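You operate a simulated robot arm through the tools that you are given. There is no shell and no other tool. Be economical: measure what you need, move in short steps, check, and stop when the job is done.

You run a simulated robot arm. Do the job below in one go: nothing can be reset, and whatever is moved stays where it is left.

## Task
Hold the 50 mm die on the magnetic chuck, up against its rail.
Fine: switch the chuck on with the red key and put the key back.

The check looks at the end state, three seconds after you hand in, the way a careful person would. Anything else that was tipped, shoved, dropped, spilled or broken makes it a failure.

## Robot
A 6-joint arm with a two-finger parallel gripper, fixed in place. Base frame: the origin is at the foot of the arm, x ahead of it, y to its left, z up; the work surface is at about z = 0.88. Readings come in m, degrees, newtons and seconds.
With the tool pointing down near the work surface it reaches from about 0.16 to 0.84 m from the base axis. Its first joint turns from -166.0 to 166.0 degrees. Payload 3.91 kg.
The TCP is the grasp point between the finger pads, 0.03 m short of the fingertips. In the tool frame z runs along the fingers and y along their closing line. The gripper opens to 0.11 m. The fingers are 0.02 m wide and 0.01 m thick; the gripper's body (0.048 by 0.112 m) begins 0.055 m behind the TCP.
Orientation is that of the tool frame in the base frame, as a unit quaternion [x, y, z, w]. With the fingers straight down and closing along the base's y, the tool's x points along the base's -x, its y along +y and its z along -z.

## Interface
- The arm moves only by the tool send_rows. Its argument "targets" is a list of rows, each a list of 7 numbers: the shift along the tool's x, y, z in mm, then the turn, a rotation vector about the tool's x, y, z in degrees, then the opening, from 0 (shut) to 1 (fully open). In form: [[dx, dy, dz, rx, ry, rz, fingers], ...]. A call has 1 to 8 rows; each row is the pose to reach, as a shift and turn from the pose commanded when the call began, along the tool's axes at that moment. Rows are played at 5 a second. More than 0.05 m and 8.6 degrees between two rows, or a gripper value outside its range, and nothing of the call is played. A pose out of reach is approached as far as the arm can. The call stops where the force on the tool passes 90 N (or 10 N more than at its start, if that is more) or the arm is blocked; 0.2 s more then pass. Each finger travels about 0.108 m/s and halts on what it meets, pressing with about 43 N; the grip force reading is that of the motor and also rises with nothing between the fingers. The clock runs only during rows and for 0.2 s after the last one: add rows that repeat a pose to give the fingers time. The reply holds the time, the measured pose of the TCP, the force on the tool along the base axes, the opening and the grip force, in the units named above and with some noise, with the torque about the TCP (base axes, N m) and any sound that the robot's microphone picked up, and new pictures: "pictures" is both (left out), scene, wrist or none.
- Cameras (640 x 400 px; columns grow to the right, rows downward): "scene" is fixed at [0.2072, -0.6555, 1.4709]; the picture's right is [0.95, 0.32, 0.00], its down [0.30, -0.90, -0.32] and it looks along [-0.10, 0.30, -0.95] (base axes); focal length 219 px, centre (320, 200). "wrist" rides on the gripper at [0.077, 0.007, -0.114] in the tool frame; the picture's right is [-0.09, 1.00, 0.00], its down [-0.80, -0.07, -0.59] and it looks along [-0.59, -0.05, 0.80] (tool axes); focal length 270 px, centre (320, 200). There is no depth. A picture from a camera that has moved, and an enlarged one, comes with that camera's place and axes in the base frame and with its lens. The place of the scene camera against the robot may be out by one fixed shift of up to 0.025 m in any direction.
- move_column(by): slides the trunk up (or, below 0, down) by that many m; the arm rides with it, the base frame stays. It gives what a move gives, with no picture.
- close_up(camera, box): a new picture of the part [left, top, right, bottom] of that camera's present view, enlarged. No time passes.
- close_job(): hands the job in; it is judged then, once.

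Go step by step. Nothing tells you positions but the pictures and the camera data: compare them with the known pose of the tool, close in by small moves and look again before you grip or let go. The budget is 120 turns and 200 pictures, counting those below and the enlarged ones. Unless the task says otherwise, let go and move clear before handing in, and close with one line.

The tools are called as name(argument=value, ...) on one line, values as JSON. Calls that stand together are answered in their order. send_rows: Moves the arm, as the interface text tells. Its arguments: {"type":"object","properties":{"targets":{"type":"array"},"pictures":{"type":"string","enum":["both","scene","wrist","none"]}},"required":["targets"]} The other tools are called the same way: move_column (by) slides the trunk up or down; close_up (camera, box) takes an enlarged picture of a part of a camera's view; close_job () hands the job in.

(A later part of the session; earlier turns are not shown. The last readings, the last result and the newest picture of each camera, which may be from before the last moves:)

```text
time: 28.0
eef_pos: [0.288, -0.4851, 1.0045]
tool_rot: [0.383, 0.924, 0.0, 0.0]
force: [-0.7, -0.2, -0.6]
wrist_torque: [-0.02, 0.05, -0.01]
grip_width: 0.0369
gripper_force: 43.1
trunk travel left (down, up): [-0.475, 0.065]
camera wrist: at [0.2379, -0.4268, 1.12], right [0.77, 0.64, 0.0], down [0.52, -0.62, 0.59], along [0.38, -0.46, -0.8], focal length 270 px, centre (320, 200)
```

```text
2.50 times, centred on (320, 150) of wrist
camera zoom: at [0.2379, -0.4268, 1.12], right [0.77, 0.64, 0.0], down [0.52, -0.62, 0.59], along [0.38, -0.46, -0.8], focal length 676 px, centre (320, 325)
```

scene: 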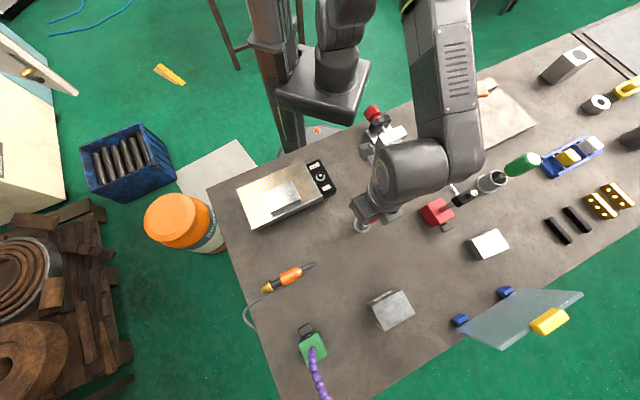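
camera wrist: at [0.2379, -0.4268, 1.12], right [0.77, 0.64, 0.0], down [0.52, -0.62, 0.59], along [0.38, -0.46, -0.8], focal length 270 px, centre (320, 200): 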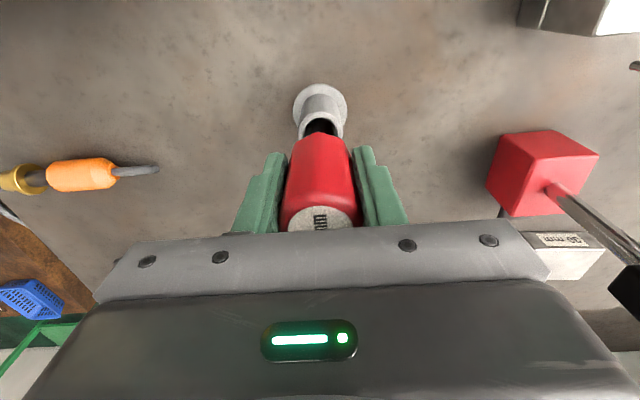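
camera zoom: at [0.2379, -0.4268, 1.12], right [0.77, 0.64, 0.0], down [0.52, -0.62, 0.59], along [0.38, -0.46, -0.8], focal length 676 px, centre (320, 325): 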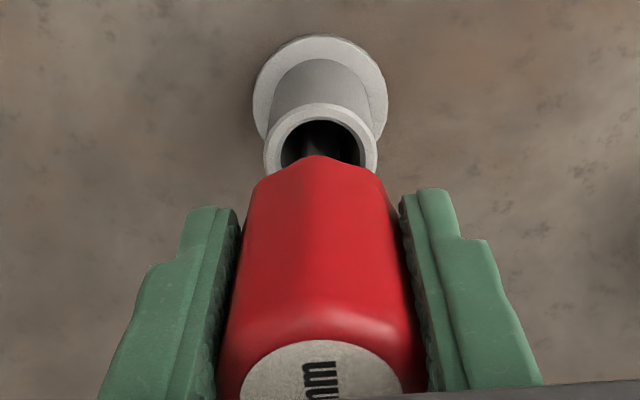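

Gripped at 37 mm; the holder pose is (0.288, -0.485, 1.0045), yaw 45°. Lift the key straight out.

send_rows(targets=[[0, 0, -10, 0, 0, 0, 0.1], [0, 0, -30, 0, 0, 0, 0.1], [0, 0, -60, 0, 0, 0, 0.1], [0, 0, -95, 0, 0, 0, 0.1], [0, 0, -130, 0, 0, 0, 0.1], [0, 0, -130, 0, 0, 0, 0.1]])

close_up(camera="wrist", box=[230, 40, 410, 230])

close_up(camera="scene", box=[330, 170, 420, 240])

```text
time: 29.4
eef_pos: [0.2886, -0.4862, 1.1333]
tool_rot: [0.383, 0.924, 0.0, 0.0]
force: [-0.2, -0.1, -1.6]
wrist_torque: [-0.01, 0.0, 0.0]
grip_width: 0.0369
gripper_force: 42.5
trunk travel left (down, up): [-0.475, 0.065]
camera wrist: at [0.2386, -0.4265, 1.2495], right [0.77, 0.64, 0.0], down [0.52, -0.62, 0.59], along [0.38, -0.46, -0.8], focal length 270 px, centre (320, 200)
```

scene: 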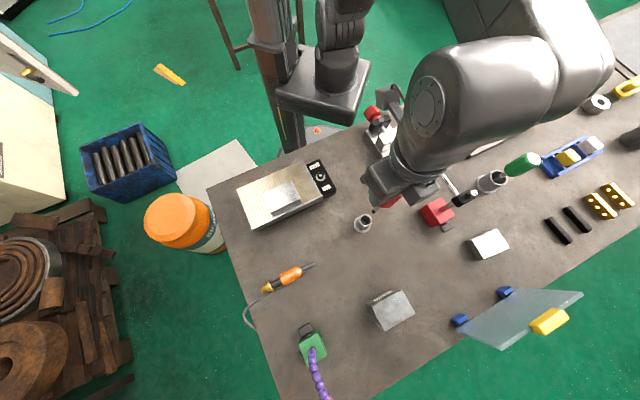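
wrist: 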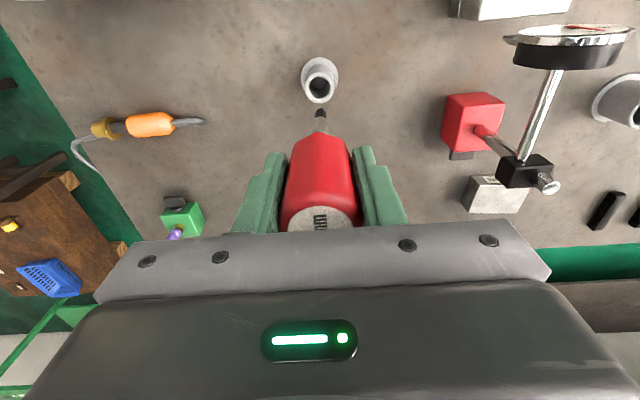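

```text
2.11 times, centred on (320, 135) of wrist
camera zoom: at [0.2386, -0.4265, 1.2495], right [0.77, 0.64, 0.0], down [0.52, -0.62, 0.59], along [0.38, -0.46, -0.8], focal length 569 px, centre (320, 337)
```

zoom: 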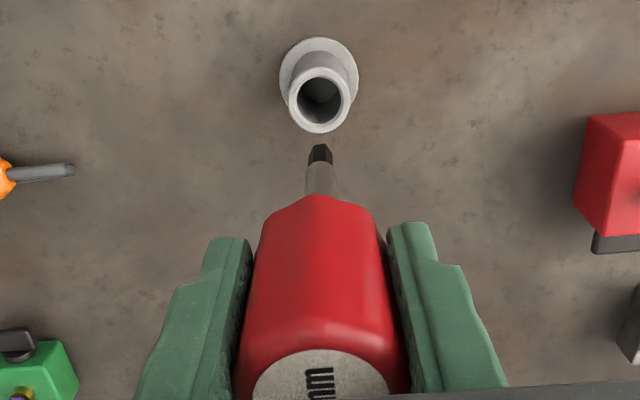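

```text
5.71 times, centred on (375, 205) of scene
camera zoom: at [0.2072, -0.6555, 1.4709], right [0.95, 0.32, 0.0], down [0.3, -0.9, -0.32], along [-0.1, 0.3, -0.95], focal length 1252 px, centre (6, 171)
```

zoom: 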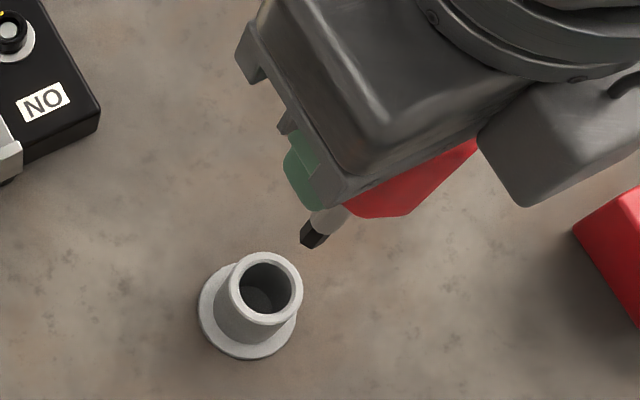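

The key has a round shank with a black 10 mm hex tip, about 123 mm below the TCP; so the chuck has a hex socket near (0.134, -0.40). I move over it, with the tip still ~60 mm above.

send_rows(targets=[[34, -10, 0, 0, 0, 0, 0.1], [68, -19, 0, 0, 0, 0, 0.1], [102, -29, 0, 0, 0, 0, 0.1], [136, -38, 5, 0, 0, 0, 0.1], [170, -48, 13, 0, 0, 0, 0.1], [170, -48, 13, 0, 0, 0, 0.1]])

close_up(camera="wrist", box=[260, 40, 380, 115])

close_up(camera="scene", box=[285, 150, 349, 200])

```text
time: 30.8
eef_pos: [0.1339, -0.3973, 1.1195]
tool_rot: [0.383, 0.924, 0.0, -0.001]
force: [0.4, -0.2, -1.4]
wrist_torque: [-0.02, 0.02, -0.03]
grip_width: 0.0369
gripper_force: 43.5
trunk travel left (down, up): [-0.475, 0.065]
camera wrist: at [0.084, -0.3387, 1.2357], right [0.77, 0.64, 0.0], down [0.52, -0.62, 0.59], along [0.38, -0.46, -0.8], focal length 270 px, centre (320, 200)
```

scene: 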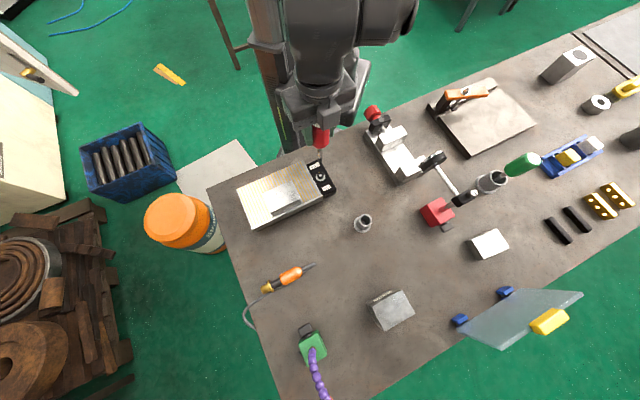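
wrist: 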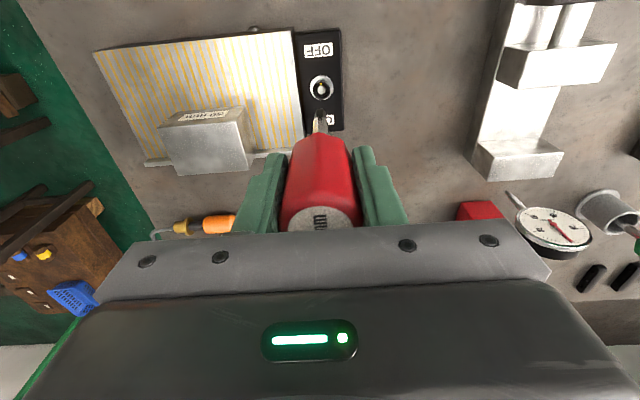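

```text
5.33 times, centred on (320, 78) of wrist
camera zoom: at [0.084, -0.3387, 1.2357], right [0.77, 0.64, 0.0], down [0.52, -0.62, 0.59], along [0.38, -0.46, -0.8], focal length 1442 px, centre (320, 853)
```

zoom: 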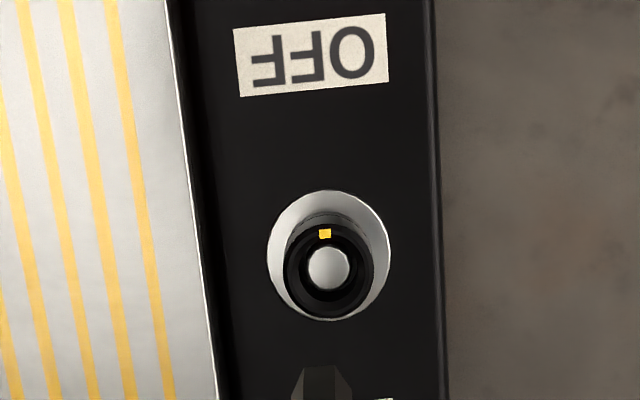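

```text
8.00 times, centred on (317, 175) of scene
camera zoom: at [0.2072, -0.6555, 1.4709], right [0.95, 0.32, 0.0], down [0.3, -0.9, -0.32], along [-0.1, 0.3, -0.95], focal length 1754 px, centre (344, 400)
```

zoom: 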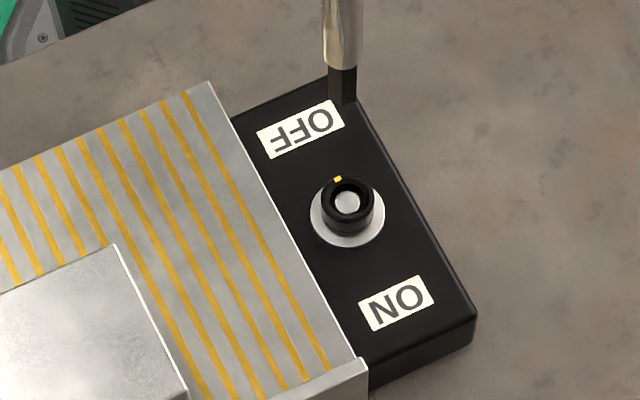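

The socket is a raised black ring with the yellow mark towards OFF. I enlarge it more for the centre.

close_up(camera="wrist", box=[300, 70, 348, 120])

close_up(camera="scene", box=[307, 162, 339, 184])

```text
8.00 times, centred on (324, 95) of wrist
camera zoom: at [0.084, -0.3387, 1.2357], right [0.77, 0.64, 0.0], down [0.52, -0.62, 0.59], along [0.38, -0.46, -0.8], focal length 2162 px, centre (288, 1040)
```

zoom: 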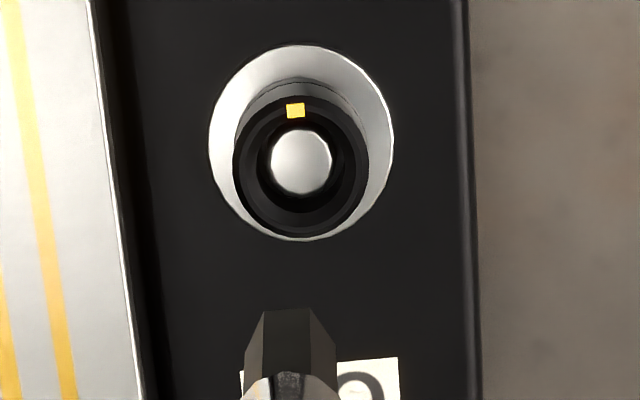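

```text
16.00 times, centred on (323, 173) of scene
camera zoom: at [0.2072, -0.6555, 1.4709], right [0.95, 0.32, 0.0], down [0.3, -0.9, -0.32], along [-0.1, 0.3, -0.95], focal length 3507 px, centre (272, 632)
```

zoom: 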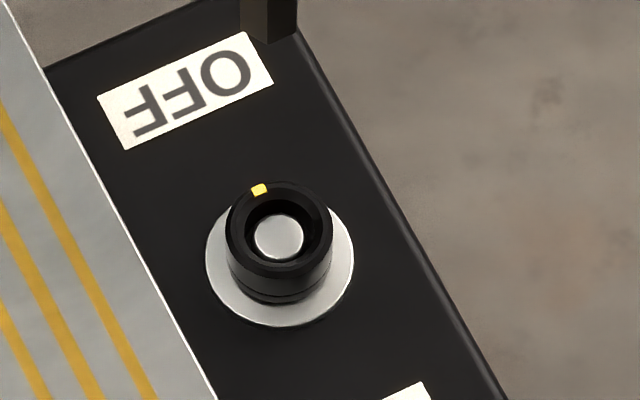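

Triangulated: ring top at z≈0.921, nearly directly below the hex tip (about 1.5 mm sideways off). I descend to about 10 mm above and check.

send_rows(targets=[[0, 1.4, 25, 0, 0, 0, 0.1], [0, 1.4, 45, 0, 0, 0, 0.1], [0, 1.4, 58, 0, 0, 0, 0.1], [0, 1.4, 65, 0, 0, 0, 0.1], [0, 1.4, 65, 0, 0, 0, 0.1]], pictures="none")

close_up(camera="wrist", box=[280, 70, 376, 130])

close_up(camera="scene", box=[299, 154, 347, 184])

```text
time: 32.0
eef_pos: [0.1367, -0.3958, 1.0565]
tool_rot: [0.383, 0.924, 0.0, 0.0]
force: [0.1, 0.4, -1.5]
wrist_torque: [0.02, 0.0, -0.02]
grip_width: 0.0368
gripper_force: 42.6
trunk travel left (down, up): [-0.475, 0.065]
```

```text
6.67 times, centred on (328, 100) of wrist
camera zoom: at [0.0856, -0.3374, 1.1714], right [0.77, 0.64, 0.0], down [0.52, -0.62, 0.59], along [0.38, -0.46, -0.8], focal length 1802 px, centre (267, 867)
```

zoom: 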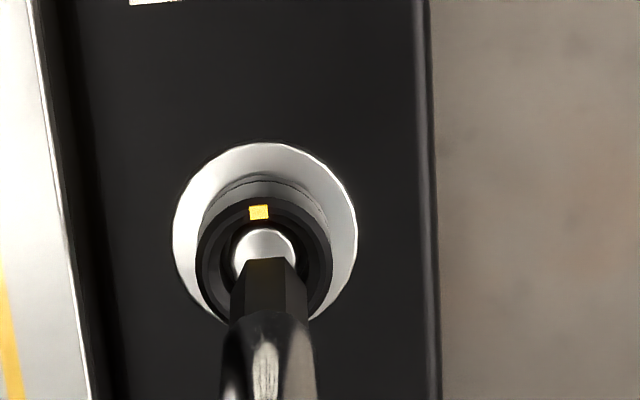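

```text
13.33 times, centred on (323, 169) of scene
camera zoom: at [0.2072, -0.6555, 1.4709], right [0.95, 0.32, 0.0], down [0.3, -0.9, -0.32], along [-0.1, 0.3, -0.95], focal length 2922 px, centre (280, 613)
```

zoom: 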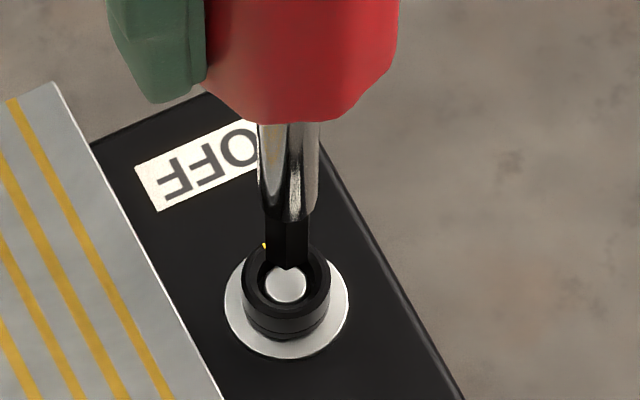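

The tip is aligned over the socket within half a millimetre in both views. I go down in small steps with force checks.

send_rows(targets=[[0, -0.6, 5, 0, 0, 0, 0.1], [0, -0.6, 10, 0, 0, 0, 0.1], [0, -0.6, 10, 0, 0, 0, 0.1]], pictures="none")

close_up(camera="wrist", box=[280, 70, 376, 130])

close_up(camera="scene", box=[299, 154, 347, 184])

```text
time: 32.8
eef_pos: [0.1346, -0.3971, 1.0456]
tool_rot: [0.383, 0.924, 0.0, -0.001]
force: [-0.6, -0.4, -2.1]
wrist_torque: [0.0, -0.03, -0.01]
grip_width: 0.0367
gripper_force: 43.8
trunk travel left (down, up): [-0.475, 0.065]
```

```text
6.67 times, centred on (328, 100) of wrist
camera zoom: at [0.0844, -0.3384, 1.1614], right [0.77, 0.64, 0.0], down [0.52, -0.62, 0.59], along [0.38, -0.46, -0.8], focal length 1802 px, centre (267, 867)
```

zoom: 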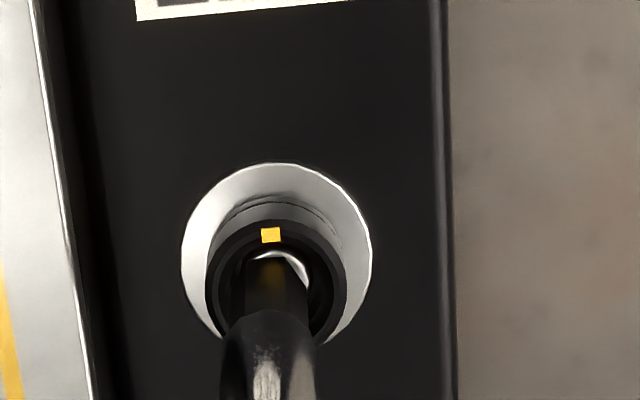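

```text
13.33 times, centred on (323, 169) of scene
camera zoom: at [0.2072, -0.6555, 1.4709], right [0.95, 0.32, 0.0], down [0.3, -0.9, -0.32], along [-0.1, 0.3, -0.95], focal length 2922 px, centre (280, 613)
```

zoom: 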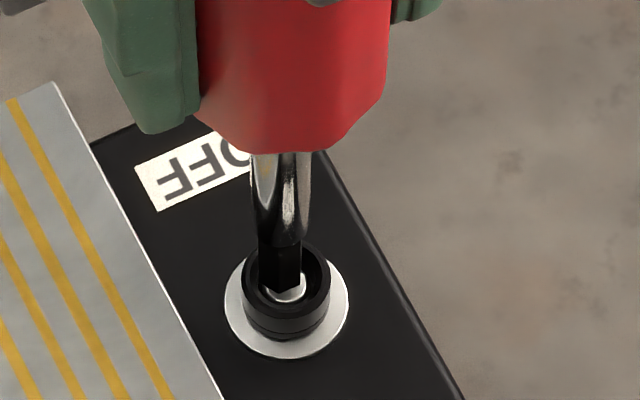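

The tip sits about 1.1 mm to the left of the ring centre; I correct that and look again before inserting.

send_rows(targets=[[0, 1.1, 0, 0, 0, 0, 0.1], [0, 1.1, 2, 0, 0, 0, 0.1], [0, 1.1, 2, 0, 0, 0, 0.1]], pictures="none")

close_up(camera="wrist", box=[280, 70, 376, 130])

close_up(camera="scene", box=[299, 154, 347, 184])

```text
time: 33.6
eef_pos: [0.1345, -0.3973, 1.0428]
tool_rot: [0.383, 0.924, 0.0, 0.0]
force: [0.3, 1.0, -1.7]
wrist_torque: [-0.01, -0.01, 0.02]
grip_width: 0.037
gripper_force: 43.4
trunk travel left (down, up): [-0.475, 0.065]
```

```text
6.67 times, centred on (328, 100) of wrist
camera zoom: at [0.085, -0.3378, 1.1594], right [0.77, 0.64, 0.0], down [0.52, -0.62, 0.59], along [0.38, -0.46, -0.8], focal length 1802 px, centre (267, 867)
```

zoom: 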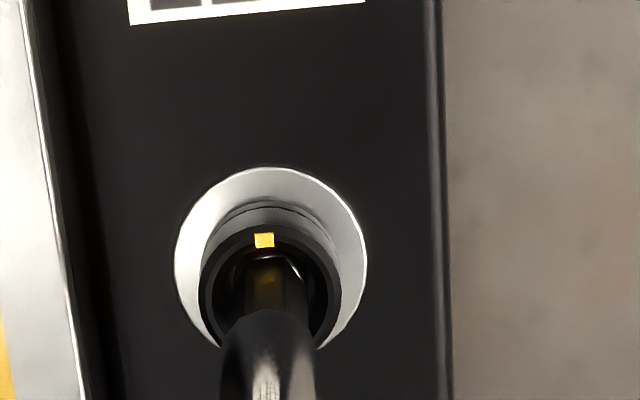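

```text
13.33 times, centred on (323, 169) of scene
camera zoom: at [0.2072, -0.6555, 1.4709], right [0.95, 0.32, 0.0], down [0.3, -0.9, -0.32], along [-0.1, 0.3, -0.95], focal length 2922 px, centre (280, 613)
```

zoom: 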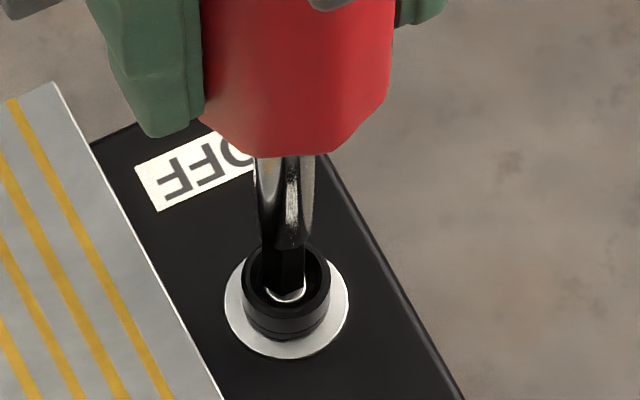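

Sub-millimetre left: I nudge 0.7 mm forward and 0.4 mm right and lower gently to feel for entry.

send_rows(targets=[[-0.7, 0.4, 0, 0, 0, 0, 0.1], [-0.7, 0.4, 2, 0, 0, 0, 0.1], [-0.7, 0.4, 4, 0, 0, 0, 0.1], [-0.7, 0.4, 4, 0, 0, 0, 0.1]], pictures="none")

close_up(camera="wrist", box=[280, 70, 376, 130])

close_up(camera="scene", box=[299, 154, 347, 184])

```text
time: 34.6
eef_pos: [0.1358, -0.3965, 1.0414]
tool_rot: [0.384, 0.924, 0.0, 0.0]
force: [-0.9, -0.6, -1.4]
wrist_torque: [-0.03, 0.0, 0.01]
grip_width: 0.0368
gripper_force: 42.7
trunk travel left (down, up): [-0.475, 0.065]
```

```text
6.67 times, centred on (328, 100) of wrist
camera zoom: at [0.0858, -0.3383, 1.1556], right [0.77, 0.64, 0.0], down [0.52, -0.62, 0.59], along [0.38, -0.46, -0.8], focal length 1802 px, centre (267, 867)
```

zoom: 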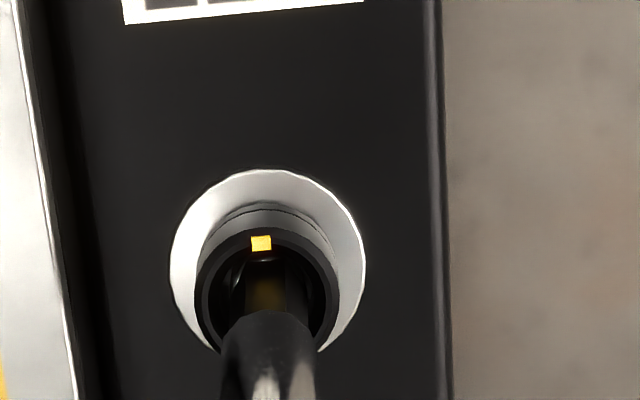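

```text
13.33 times, centred on (323, 169) of scene
camera zoom: at [0.2072, -0.6555, 1.4709], right [0.95, 0.32, 0.0], down [0.3, -0.9, -0.32], along [-0.1, 0.3, -0.95], focal length 2922 px, centre (280, 613)
```

zoom: 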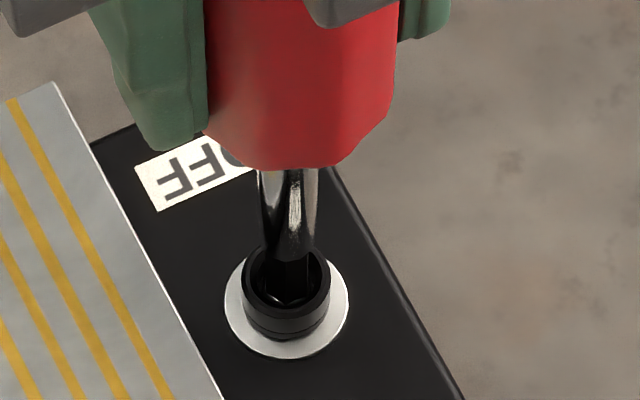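

Well centred now, no contact yet. Down 3 mm more.

send_rows(targets=[[0, 0, 2, 0, 0, 0, 0.1], [0, 0, 3, 0, 0, 0, 0.1], [0, 0, 3, 0, 0, 0, 0.1]], pictures="none")

```text
time: 35.4
eef_pos: [0.1357, -0.3974, 1.037]
tool_rot: [0.384, 0.923, 0.0, 0.0]
force: [-0.3, -0.4, -1.5]
wrist_torque: [-0.01, -0.02, 0.01]
grip_width: 0.0369
gripper_force: 42.9
trunk travel left (down, up): [-0.475, 0.065]
```

send_rows(targets=[[0, 0, 2, 0, 0, 0, 0.1], [0, 0, 3, 0, 0, 0, 0.1], [0, 0, 3, 0, 0, 0, 0.1]], pictures="none")

close_up(camera="wrist", box=[280, 70, 376, 130])

close_up(camera="scene", box=[299, 154, 347, 184])

```text
time: 36.2
eef_pos: [0.1365, -0.3972, 1.0358]
tool_rot: [0.383, 0.924, -0.001, 0.0]
force: [0.2, -0.2, 16.2]
wrist_torque: [-0.05, 0.08, 0.0]
grip_width: 0.0369
gripper_force: 43.4
trunk travel left (down, up): [-0.475, 0.065]
```

```text
6.67 times, centred on (328, 100) of wrist
camera zoom: at [0.0855, -0.3376, 1.1506], right [0.77, 0.64, 0.0], down [0.52, -0.62, 0.6], along [0.38, -0.46, -0.8], focal length 1802 px, centre (267, 867)
```

zoom: 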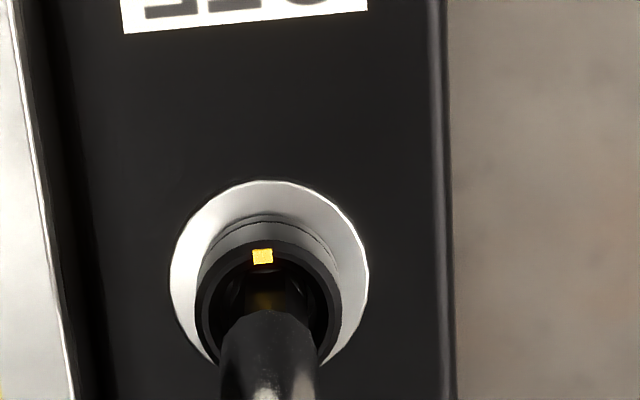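

```text
13.33 times, centred on (323, 169) of scene
camera zoom: at [0.2072, -0.6555, 1.4709], right [0.95, 0.32, 0.0], down [0.3, -0.9, -0.32], along [-0.1, 0.3, -0.95], focal length 2922 px, centre (280, 613)
```

zoom: 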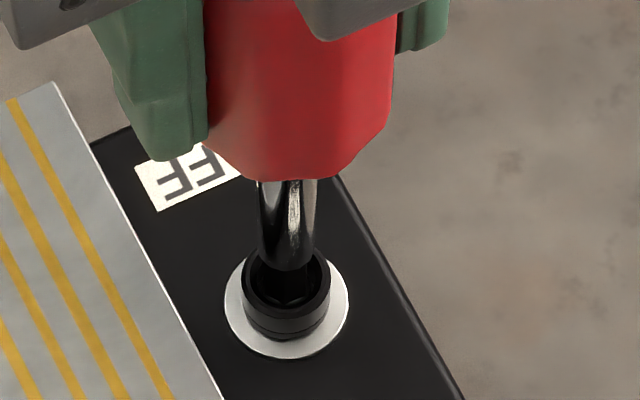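

Contact at 17 N, centred: the tip is inside the ring, either seated or resting with the hex out of phase. I turn a little clockwise under light pressure and see whether the yellow mark follows.

send_rows(targets=[[0, 0, 0, 0, 0, 5, 0.1], [0, 0, 0, 0, 0, 10, 0.1], [0, 0, 0, 0, 0, 15, 0.1], [0, 0, 0, 0, 0, 15, 0.1]], pictures="none")

close_up(camera="wrist", box=[280, 70, 376, 130])

close_up(camera="scene", box=[299, 154, 347, 184])

```text
time: 37.2
eef_pos: [0.1362, -0.3963, 1.0363]
tool_rot: [0.5, 0.866, -0.002, 0.0]
force: [0.7, -1.6, 27.8]
wrist_torque: [-0.28, -0.15, 0.0]
grip_width: 0.0367
gripper_force: 43.1
trunk travel left (down, up): [-0.475, 0.065]
```

```text
6.67 times, centred on (328, 100) of wrist
camera zoom: at [0.1031, -0.3263, 1.1504], right [0.91, 0.42, 0.0], down [0.34, -0.73, 0.6], along [0.25, -0.54, -0.8], focal length 1802 px, centre (267, 867)
```

zoom: 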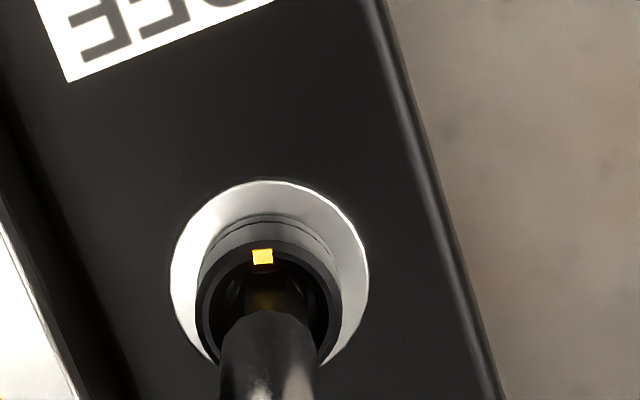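

```text
13.33 times, centred on (323, 169) of scene
camera zoom: at [0.2072, -0.6555, 1.4709], right [0.95, 0.32, 0.0], down [0.3, -0.9, -0.32], along [-0.1, 0.3, -0.95], focal length 2922 px, centre (280, 613)
```

zoom: 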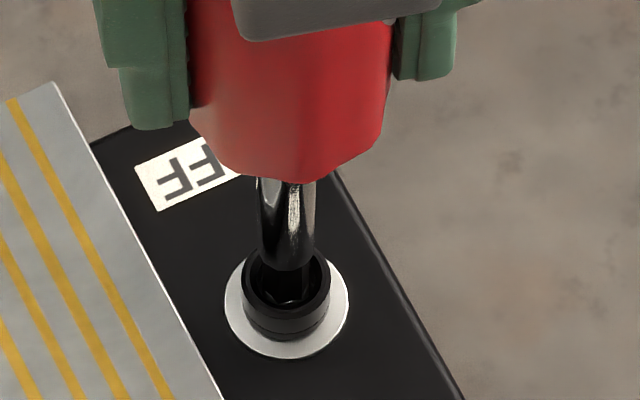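

The mark turned with the key (it kept its place in the rotating view while the box turned), so the hex is engaged and turns freely. I ease the pressure slightly and continue clockwise, watching side force.

send_rows(targets=[[0, 0, -1, 0, 0, 7, 0.1], [0, 0, -1, 0, 0, 14, 0.1], [0, 0, -1, 0, 0, 21, 0.1], [0, 0, -1, 0, 0, 28, 0.1], [0, 0, -1, 0, 0, 35, 0.1], [0, 0, -1, 0, 0, 35, 0.1]], pictures="scene")

close_up(camera="wrist", box=[280, 70, 376, 130])

```text
time: 38.6
eef_pos: [0.1365, -0.396, 1.0359]
tool_rot: [0.738, 0.674, 0.0, 0.0]
force: [5.9, 1.1, 16.7]
wrist_torque: [0.05, -0.66, 0.0]
grip_width: 0.0368
gripper_force: 42.8
trunk travel left (down, up): [-0.475, 0.065]
```

scene: 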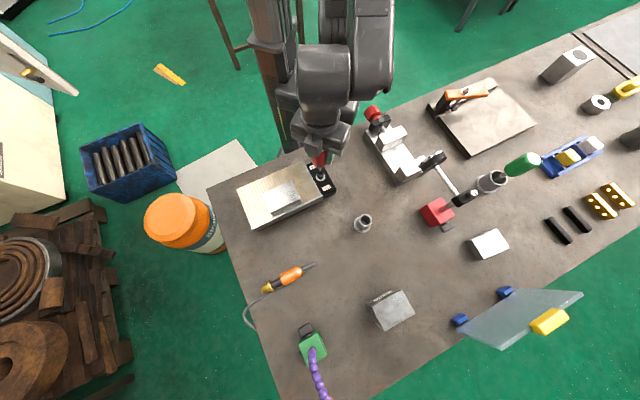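

```text
6.67 times, centred on (328, 100) of wrist
camera zoom: at [0.1494, -0.3204, 1.1506], right [0.98, -0.18, 0.0], down [-0.14, -0.79, 0.59], along [-0.11, -0.59, -0.8], focal length 1802 px, centre (267, 867)
```

zoom: 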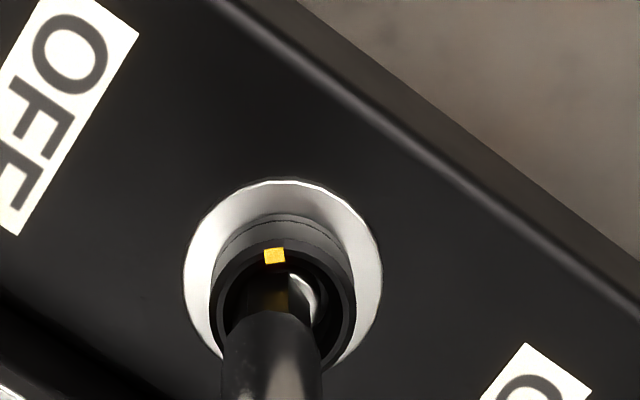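

About 50° turned, mark following; the side force shows the key axis is slightly off my TCP, so I compensate while turning on.

send_rows(targets=[[0, 1.3, 0, 0, 0, 0, 0.1], [0, 1.6, 0, 0, 0, 8, 0.1], [0, 1.9, 0, 0, 0, 16, 0.1], [0, 2.15, 0, 0, 0, 24, 0.1], [-0.1, 2.4, 0, 0, 0, 32, 0.1], [-0.2, 2.7, 0, 0, 0, 40, 0.1], [-0.2, 2.7, 0, 0, 0, 40, 0.1]], pictures="none")

close_up(camera="wrist", box=[280, 70, 376, 130])

```text
time: 40.2
eef_pos: [0.1384, -0.3974, 1.036]
tool_rot: [0.925, 0.381, 0.0, 0.0]
force: [-0.9, 0.5, 2.4]
wrist_torque: [0.06, 0.11, 0.02]
grip_width: 0.0369
gripper_force: 43.0
trunk travel left (down, up): [-0.475, 0.065]
```

```text
6.67 times, centred on (328, 100) of wrist
camera zoom: at [0.1976, -0.3483, 1.1506], right [0.64, -0.77, 0.0], down [-0.62, -0.51, 0.59], along [-0.46, -0.38, -0.8], focal length 1802 px, centre (267, 867)
```

zoom: 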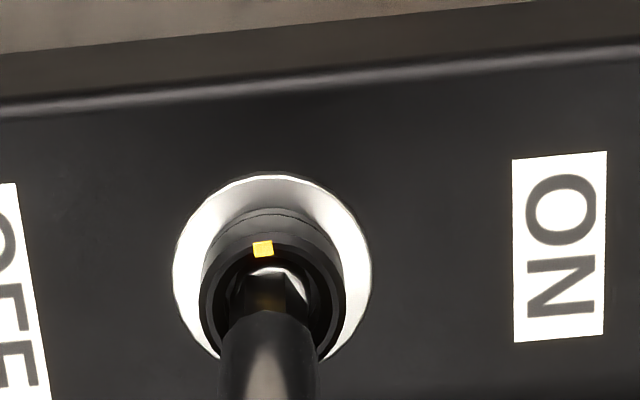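

90° done with no torque, mark following. Continue to 130°.

send_rows(targets=[[0, 0.3, 0.8, 0, 0, 8, 0.1], [0, 0.57, 0.8, 0, 0, 16, 0.1], [0, 0.85, 0.8, 0, 0, 24, 0.1], [-0.1, 1.12, 0.8, 0, 0, 32, 0.1], [-0.2, 1.38, 0.8, 0, 0, 40, 0.1], [-0.2, 1.38, 0.8, 0, 0, 40, 0.1]], pictures="none")

close_up(camera="wrist", box=[280, 70, 376, 130])

```text
time: 41.6
eef_pos: [0.1396, -0.3991, 1.0358]
tool_rot: [0.999, 0.041, 0.0, 0.001]
force: [1.5, -1.5, 18.5]
wrist_torque: [-0.15, -0.1, -0.03]
grip_width: 0.0368
gripper_force: 43.2
trunk travel left (down, up): [-0.475, 0.065]
```

```text
6.67 times, centred on (328, 100) of wrist
camera zoom: at [0.2163, -0.3986, 1.1505], right [0.0, -1.0, 0.0], down [-0.8, 0.0, 0.59], along [-0.59, 0.0, -0.8], focal length 1802 px, centre (267, 867)
```

zoom: 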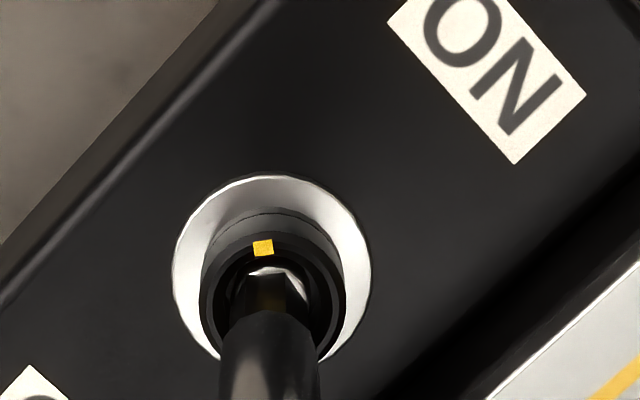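

130° turned. The last 50° to point the mark at ON.

send_rows(targets=[[0, 0.3, 0, 0, 0, 8, 0.1], [0, 0.57, 0, 0, 0, 16, 0.1], [0, 0.85, 0, 0, 0, 24, 0.1], [-0.1, 1.12, 0, 0, 0, 32, 0.1], [-0.2, 1.38, 0, 0, 0, 40, 0.1], [-0.3, 1.6, 0, 0, 0, 46, 0.1], [-0.4, 1.67, 0, 0, 0, 50, 0.1], [-0.4, 1.67, 0, 0, 0, 50, 0.1]], pictures="both")

close_up(camera="wrist", box=[280, 70, 376, 130])

```text
time: 43.4
eef_pos: [0.1395, -0.4002, 1.0351]
tool_rot: [0.923, -0.385, 0.001, 0.0]
force: [1.0, -1.2, 18.9]
wrist_torque: [-0.18, -0.18, 0.29]
grip_width: 0.0369
gripper_force: 43.3
trunk travel left (down, up): [-0.475, 0.065]
camera wrist: at [0.1881, -0.4596, 1.1504], right [-0.77, -0.64, 0.0], down [-0.51, 0.62, 0.59], along [-0.38, 0.46, -0.8], focal length 270 px, centre (320, 200)
```

scene: 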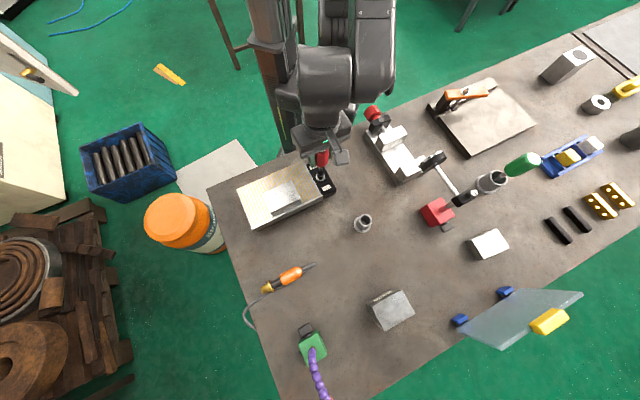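
wrist: 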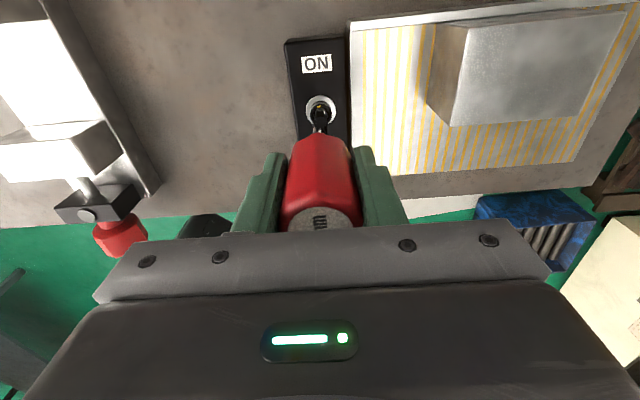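

```text
6.67 times, centred on (328, 100) of wrist
camera zoom: at [0.1881, -0.4596, 1.1504], right [-0.77, -0.64, 0.0], down [-0.51, 0.62, 0.59], along [-0.38, 0.46, -0.8], focal length 1802 px, centre (267, 867)
```

zoom: 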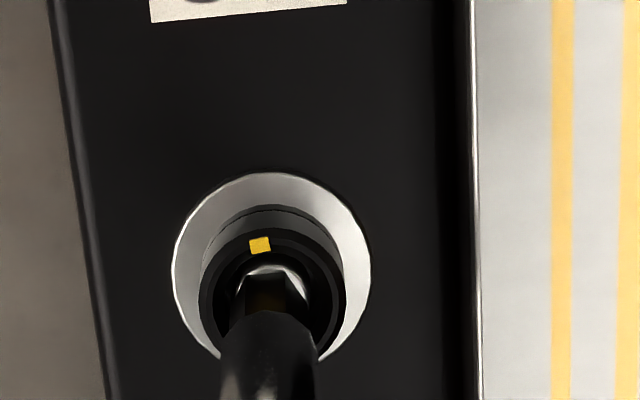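

The mark now points at ON and a torque of 0.29 N·m hints at the stop. I push a few degrees more to be sure it is fully at ON.

send_rows(targets=[[0, 0.1, 0, 0, 0, 3, 0.1], [0, 0.2, 0, 0, 0, 6, 0.1], [0, 0.2, 0, 0, 0, 6, 0.1]], pictures="none")

close_up(camera="wrist", box=[280, 70, 376, 130])

```text
time: 44.2
eef_pos: [0.1397, -0.4001, 1.0357]
tool_rot: [0.902, -0.431, 0.0, 0.0]
force: [-0.1, -5.2, 15.0]
wrist_torque: [-0.48, 0.07, 0.34]
grip_width: 0.0368
gripper_force: 43.3
trunk travel left (down, up): [-0.475, 0.065]
```

```text
6.67 times, centred on (328, 100) of wrist
camera zoom: at [0.1816, -0.4644, 1.1504], right [-0.83, -0.56, 0.0], down [-0.45, 0.67, 0.59], along [-0.33, 0.49, -0.8], focal length 1802 px, centre (267, 867)
```

zoom: 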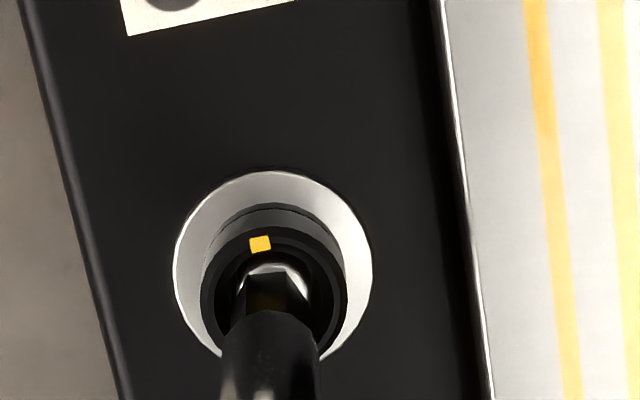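

send_rows(targets=[[0, 0.1, 0, 0, 0, 4, 0.1], [0, 0.2, 0, 0, 0, 8, 0.1], [0, 0.2, 0, 0, 0, 8, 0.1]], pictures="none")

close_up(camera="wrist", box=[280, 70, 376, 130])

close_up(camera="scene", box=[299, 154, 347, 184])

```text
time: 45.0
eef_pos: [0.1392, -0.3995, 1.0346]
tool_rot: [0.87, -0.494, 0.0, -0.001]
force: [0.2, -0.5, 14.2]
wrist_torque: [-0.07, 0.12, 0.36]
grip_width: 0.0368
gripper_force: 42.5
trunk travel left (down, up): [-0.475, 0.065]
```

```text
6.67 times, centred on (328, 100) of wrist
camera zoom: at [0.1719, -0.4699, 1.1499], right [-0.9, -0.43, 0.0], down [-0.35, 0.72, 0.59], along [-0.26, 0.54, -0.8], focal length 1802 px, centre (267, 867)
```

zoom: 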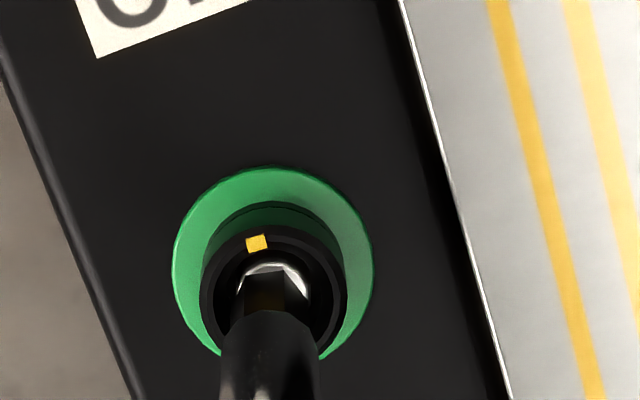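

```text
13.33 times, centred on (323, 169) of scene
camera zoom: at [0.2072, -0.6555, 1.4709], right [0.95, 0.32, 0.0], down [0.3, -0.9, -0.32], along [-0.1, 0.3, -0.95], focal length 2922 px, centre (280, 613)
```

zoom: 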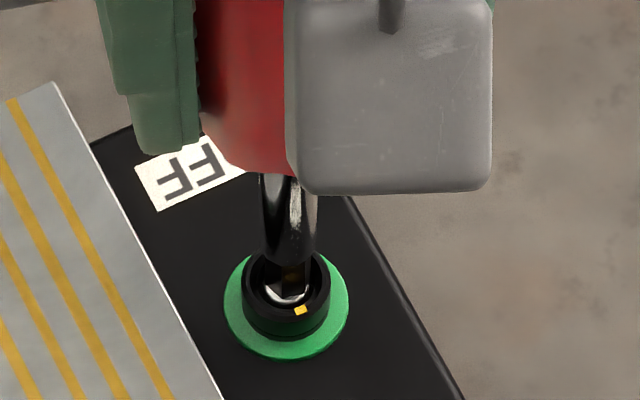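

The collar has turned green: the chuck is on. I draw the key straight up out of the socket.

send_rows(targets=[[0, 0, -5, 0, 0, 0, 0.1], [0, 0, -15, 0, 0, 0, 0.1], [0, 0, -35, 0, 0, 0, 0.1], [0, 0, -65, 0, 0, 0, 0.1], [0, 0, -98, 0, 0, 0, 0.1], [0, 0, -98, 0, 0, 0, 0.1]])

close_up(camera="scene", box=[240, 150, 352, 220])

close_up(camera="wrist", box=[240, 40, 400, 140])

```text
time: 46.4
eef_pos: [0.1391, -0.3994, 1.1327]
tool_rot: [0.871, -0.492, 0.0, 0.0]
force: [0.2, -0.8, -1.3]
wrist_torque: [0.0, -0.04, 0.01]
grip_width: 0.0369
gripper_force: 42.5
trunk travel left (down, up): [-0.475, 0.065]
camera wrist: at [0.1722, -0.4693, 1.2483], right [-0.9, -0.44, 0.0], down [-0.35, 0.72, 0.59], along [-0.26, 0.54, -0.8], focal length 270 px, centre (320, 200)
```

scene: 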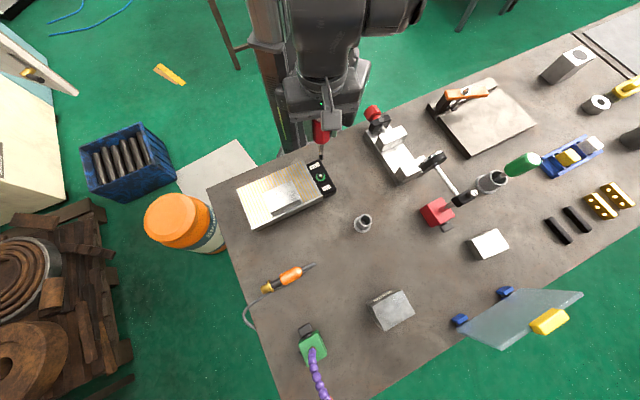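
wrist: 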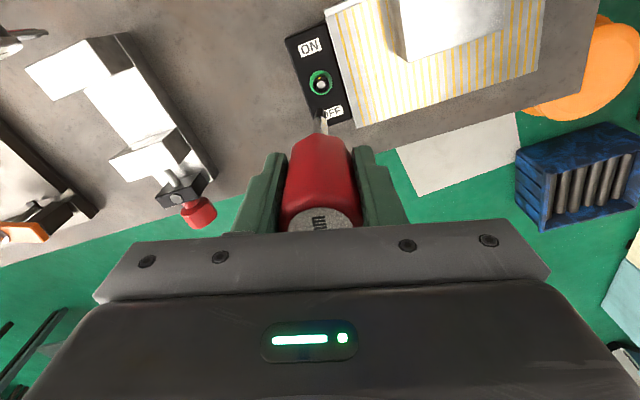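

```text
5.71 times, centred on (296, 185) of scene
camera zoom: at [0.2072, -0.6555, 1.4709], right [0.95, 0.32, 0.0], down [0.3, -0.9, -0.32], along [-0.1, 0.3, -0.95], focal length 1252 px, centre (457, 286)
```

zoom: 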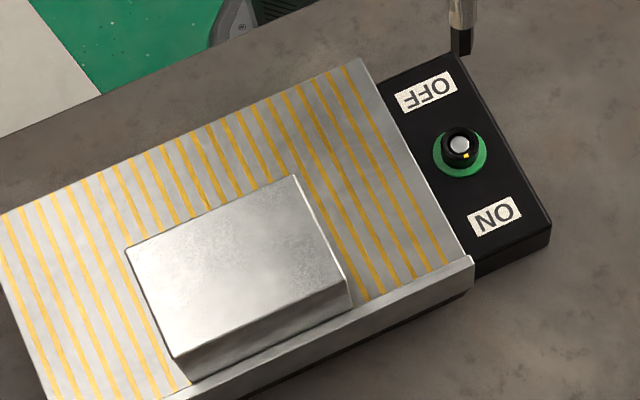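

```text
4.00 times, centred on (320, 90) of wrist
camera zoom: at [0.1722, -0.4693, 1.2483], right [-0.9, -0.44, 0.0], down [-0.35, 0.72, 0.59], along [-0.26, 0.54, -0.8], focal length 1081 px, centre (320, 640)
```

zoom: 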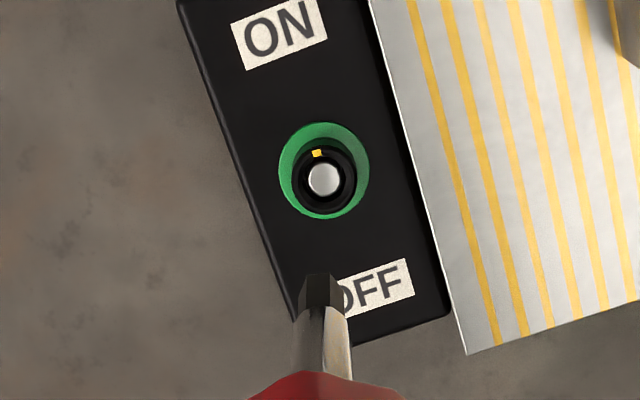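

Chuck on (green, mark at ON), die tight at the rail. I now turn the wrist back by 194° in the air so that the holder pose known from picking applies again.

send_rows(targets=[[0, 0, 0, 0, 0, -8, 0.1], [0, 0, 0, 0, 0, -16, 0.1], [0, 0, 0, 0, 0, -24, 0.1], [0, 0, 0, 0, 0, -32, 0.1], [0, 0, 0, 0, 0, -40, 0.1], [0, 0, 0, 0, 0, -48, 0.1], [0, 0, 0, 0, 0, -56, 0.1], [0, 0, 0, 0, 0, -64, 0.1]], pictures="none")

send_rows(targets=[[0, 0, 0, 0, 0, -8, 0.1], [0, 0, 0, 0, 0, -16, 0.1], [0, 0, 0, 0, 0, -24, 0.1], [0, 0, 0, 0, 0, -32, 0.1], [0, 0, 0, 0, 0, -40, 0.1], [0, 0, 0, 0, 0, -48, 0.1], [0, 0, 0, 0, 0, -56, 0.1], [0, 0, 0, 0, 0, -64, 0.1]], pictures="none")

send_rows(targets=[[0, 0, 0, 0, 0, -8, 0.1], [0, 0, 0, 0, 0, -16, 0.1], [0, 0, 0, 0, 0, -24, 0.1], [0, 0, 0, 0, 0, -32, 0.1], [0, 0, 0, 0, 0, -40, 0.1], [0, 0, 0, 0, 0, -48, 0.1], [0, 0, 0, 0, 0, -57, 0.1], [0, 0, 0, 0, 0, -65, 0.1]], pictures="none")

```text
time: 48.2
eef_pos: [0.1398, -0.4002, 1.1335]
tool_rot: [0.999, 0.043, 0.0, 0.0]
force: [0.3, -0.3, -1.0]
wrist_torque: [-0.02, -0.02, 0.01]
grip_width: 0.0368
gripper_force: 43.6
trunk travel left (down, up): [-0.475, 0.065]
```

```text
time: 50.0
eef_pos: [0.139, -0.4024, 1.1326]
tool_rot: [0.824, 0.567, 0.0, -0.001]
force: [-0.9, -0.2, -2.7]
wrist_torque: [-0.01, -0.01, -0.01]
grip_width: 0.0367
gripper_force: 43.2
trunk travel left (down, up): [-0.475, 0.065]
```

```text
refused: row 7 steps farther than a row can; nothing moved
```

One step was slightly too large; I resend the last turn.

send_rows(targets=[[0, 0, 0, 0, 0, -8.25, 0.1], [0, 0, 0, 0, 0, -16.5, 0.1], [0, 0, 0, 0, 0, -24.75, 0.1], [0, 0, 0, 0, 0, -33, 0.1], [0, 0, 0, 0, 0, -41.25, 0.1], [0, 0, 0, 0, 0, -49.5, 0.1], [0, 0, 0, 0, 0, -57.75, 0.1], [0, 0, 0, 0, 0, -66, 0.1]], pictures="none")

```text
time: 51.8
eef_pos: [0.1391, -0.401, 1.1322]
tool_rot: [0.383, 0.924, -0.001, 0.0]
force: [-0.1, -0.9, -1.7]
wrist_torque: [0.0, 0.01, -0.03]
grip_width: 0.0371
gripper_force: 43.3
trunk travel left (down, up): [-0.475, 0.065]
```

Yaw is back at 45°. I carry the key above its holder.

send_rows(targets=[[-33, 9, 0, 0, 0, 0, 0.1], [-66, 18, 0, 0, 0, 0, 0.1], [-99, 28, 0, 0, 0, 0, 0.1], [-132, 37, 0, 0, 0, 0, 0.1], [-165, 46, 0, 0, 0, 0, 0.1], [-165, 46, 30, 0, 0, 0, 0.1], [-165, 46, 55, 0, 0, 0, 0.1], [-165, 46, 55, 0, 0, 0, 0.1]])

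close_up(camera="wrist", box=[260, 50, 388, 130])

close_up(camera="scene", box=[336, 200, 400, 240])

```text
time: 53.6
eef_pos: [0.2867, -0.4836, 1.0763]
tool_rot: [0.384, 0.924, -0.001, 0.0]
force: [-0.1, -0.2, -1.8]
wrist_torque: [0.02, 0.01, 0.0]
grip_width: 0.0367
gripper_force: 42.7
trunk travel left (down, up): [-0.475, 0.065]
camera wrist: at [0.2368, -0.4249, 1.1919], right [0.77, 0.64, 0.0], down [0.52, -0.62, 0.59], along [0.38, -0.46, -0.8], focal length 270 px, centre (320, 200)
```

scene: 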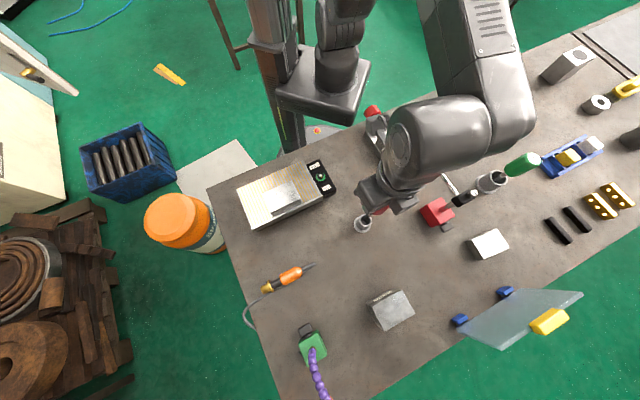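
wrist: 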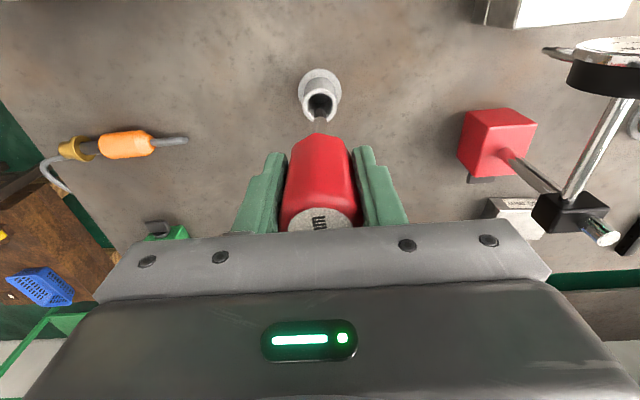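

```text
5.00 times, centred on (324, 90) of wrist
camera zoom: at [0.2368, -0.4249, 1.1919], right [0.77, 0.64, 0.0], down [0.52, -0.62, 0.59], along [0.38, -0.46, -0.8], focal length 1351 px, centre (300, 750)
```

zoom: 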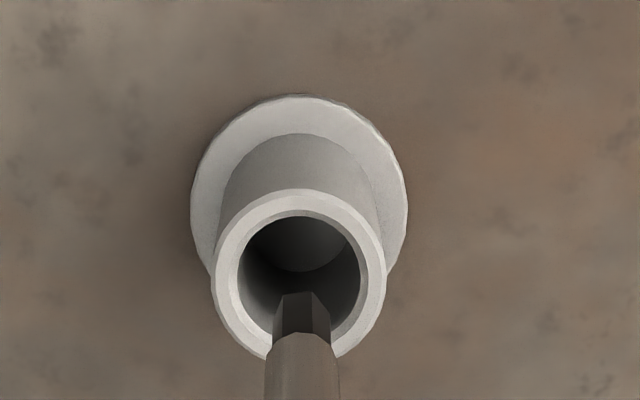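

```text
10.00 times, centred on (368, 220) of scene
camera zoom: at [0.2072, -0.6555, 1.4709], right [0.95, 0.32, 0.0], down [0.3, -0.9, -0.32], along [-0.1, 0.3, -0.95], focal length 2192 px, centre (-160, 0)
```

zoom: 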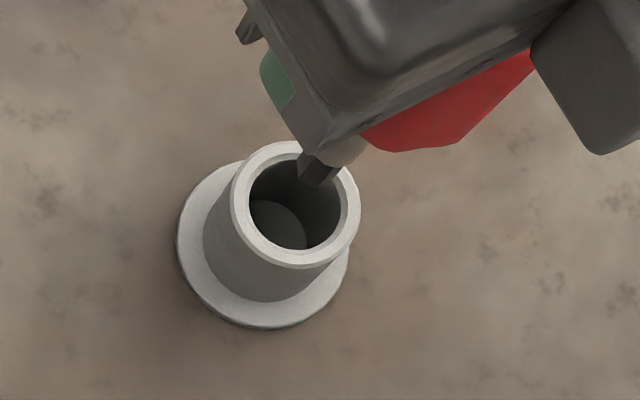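

The tip is over the holder mouth with about 5 mm clearance all round. I lower in stages.

send_rows(targets=[[-1, -0.6, 10, 0, 0, 0, 0.1], [-1, -0.6, 20, 0, 0, 0, 0.1], [-1, -0.6, 26, 0, 0, 0, 0.1], [-1, -0.6, 26, 0, 0, 0, 0.1]], pictures="none")

close_up(camera="wrist", box=[260, 50, 388, 130])

close_up(camera="scene", box=[336, 200, 400, 240])

```text
time: 54.6
eef_pos: [0.2894, -0.4853, 1.0523]
tool_rot: [0.384, 0.924, 0.0, 0.0]
force: [-1.0, 0.5, -1.8]
wrist_torque: [0.01, 0.02, 0.01]
grip_width: 0.0367
gripper_force: 42.8
trunk travel left (down, up): [-0.475, 0.065]
```

```text
5.00 times, centred on (324, 90) of wrist
camera zoom: at [0.2382, -0.4267, 1.1668], right [0.77, 0.64, 0.0], down [0.52, -0.62, 0.59], along [0.38, -0.46, -0.8], focal length 1351 px, centre (300, 750)
```

zoom: 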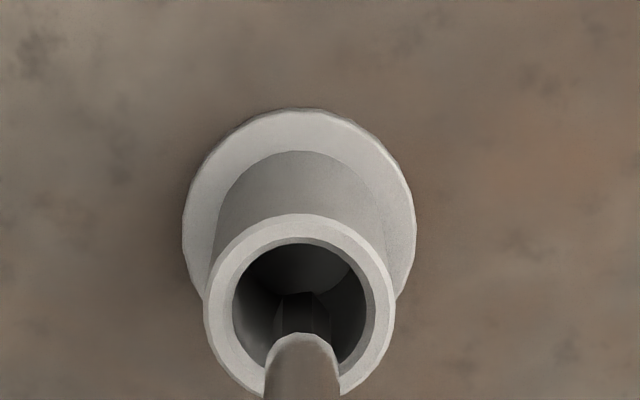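

```text
10.00 times, centred on (368, 220) of scene
camera zoom: at [0.2072, -0.6555, 1.4709], right [0.95, 0.32, 0.0], down [0.3, -0.9, -0.32], along [-0.1, 0.3, -0.95], focal length 2192 px, centre (-160, 0)
```

zoom: 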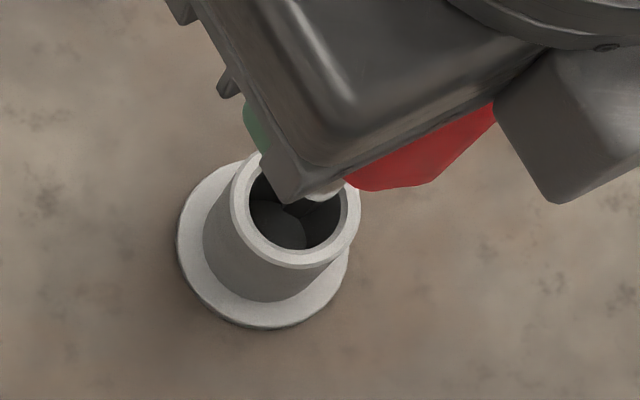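

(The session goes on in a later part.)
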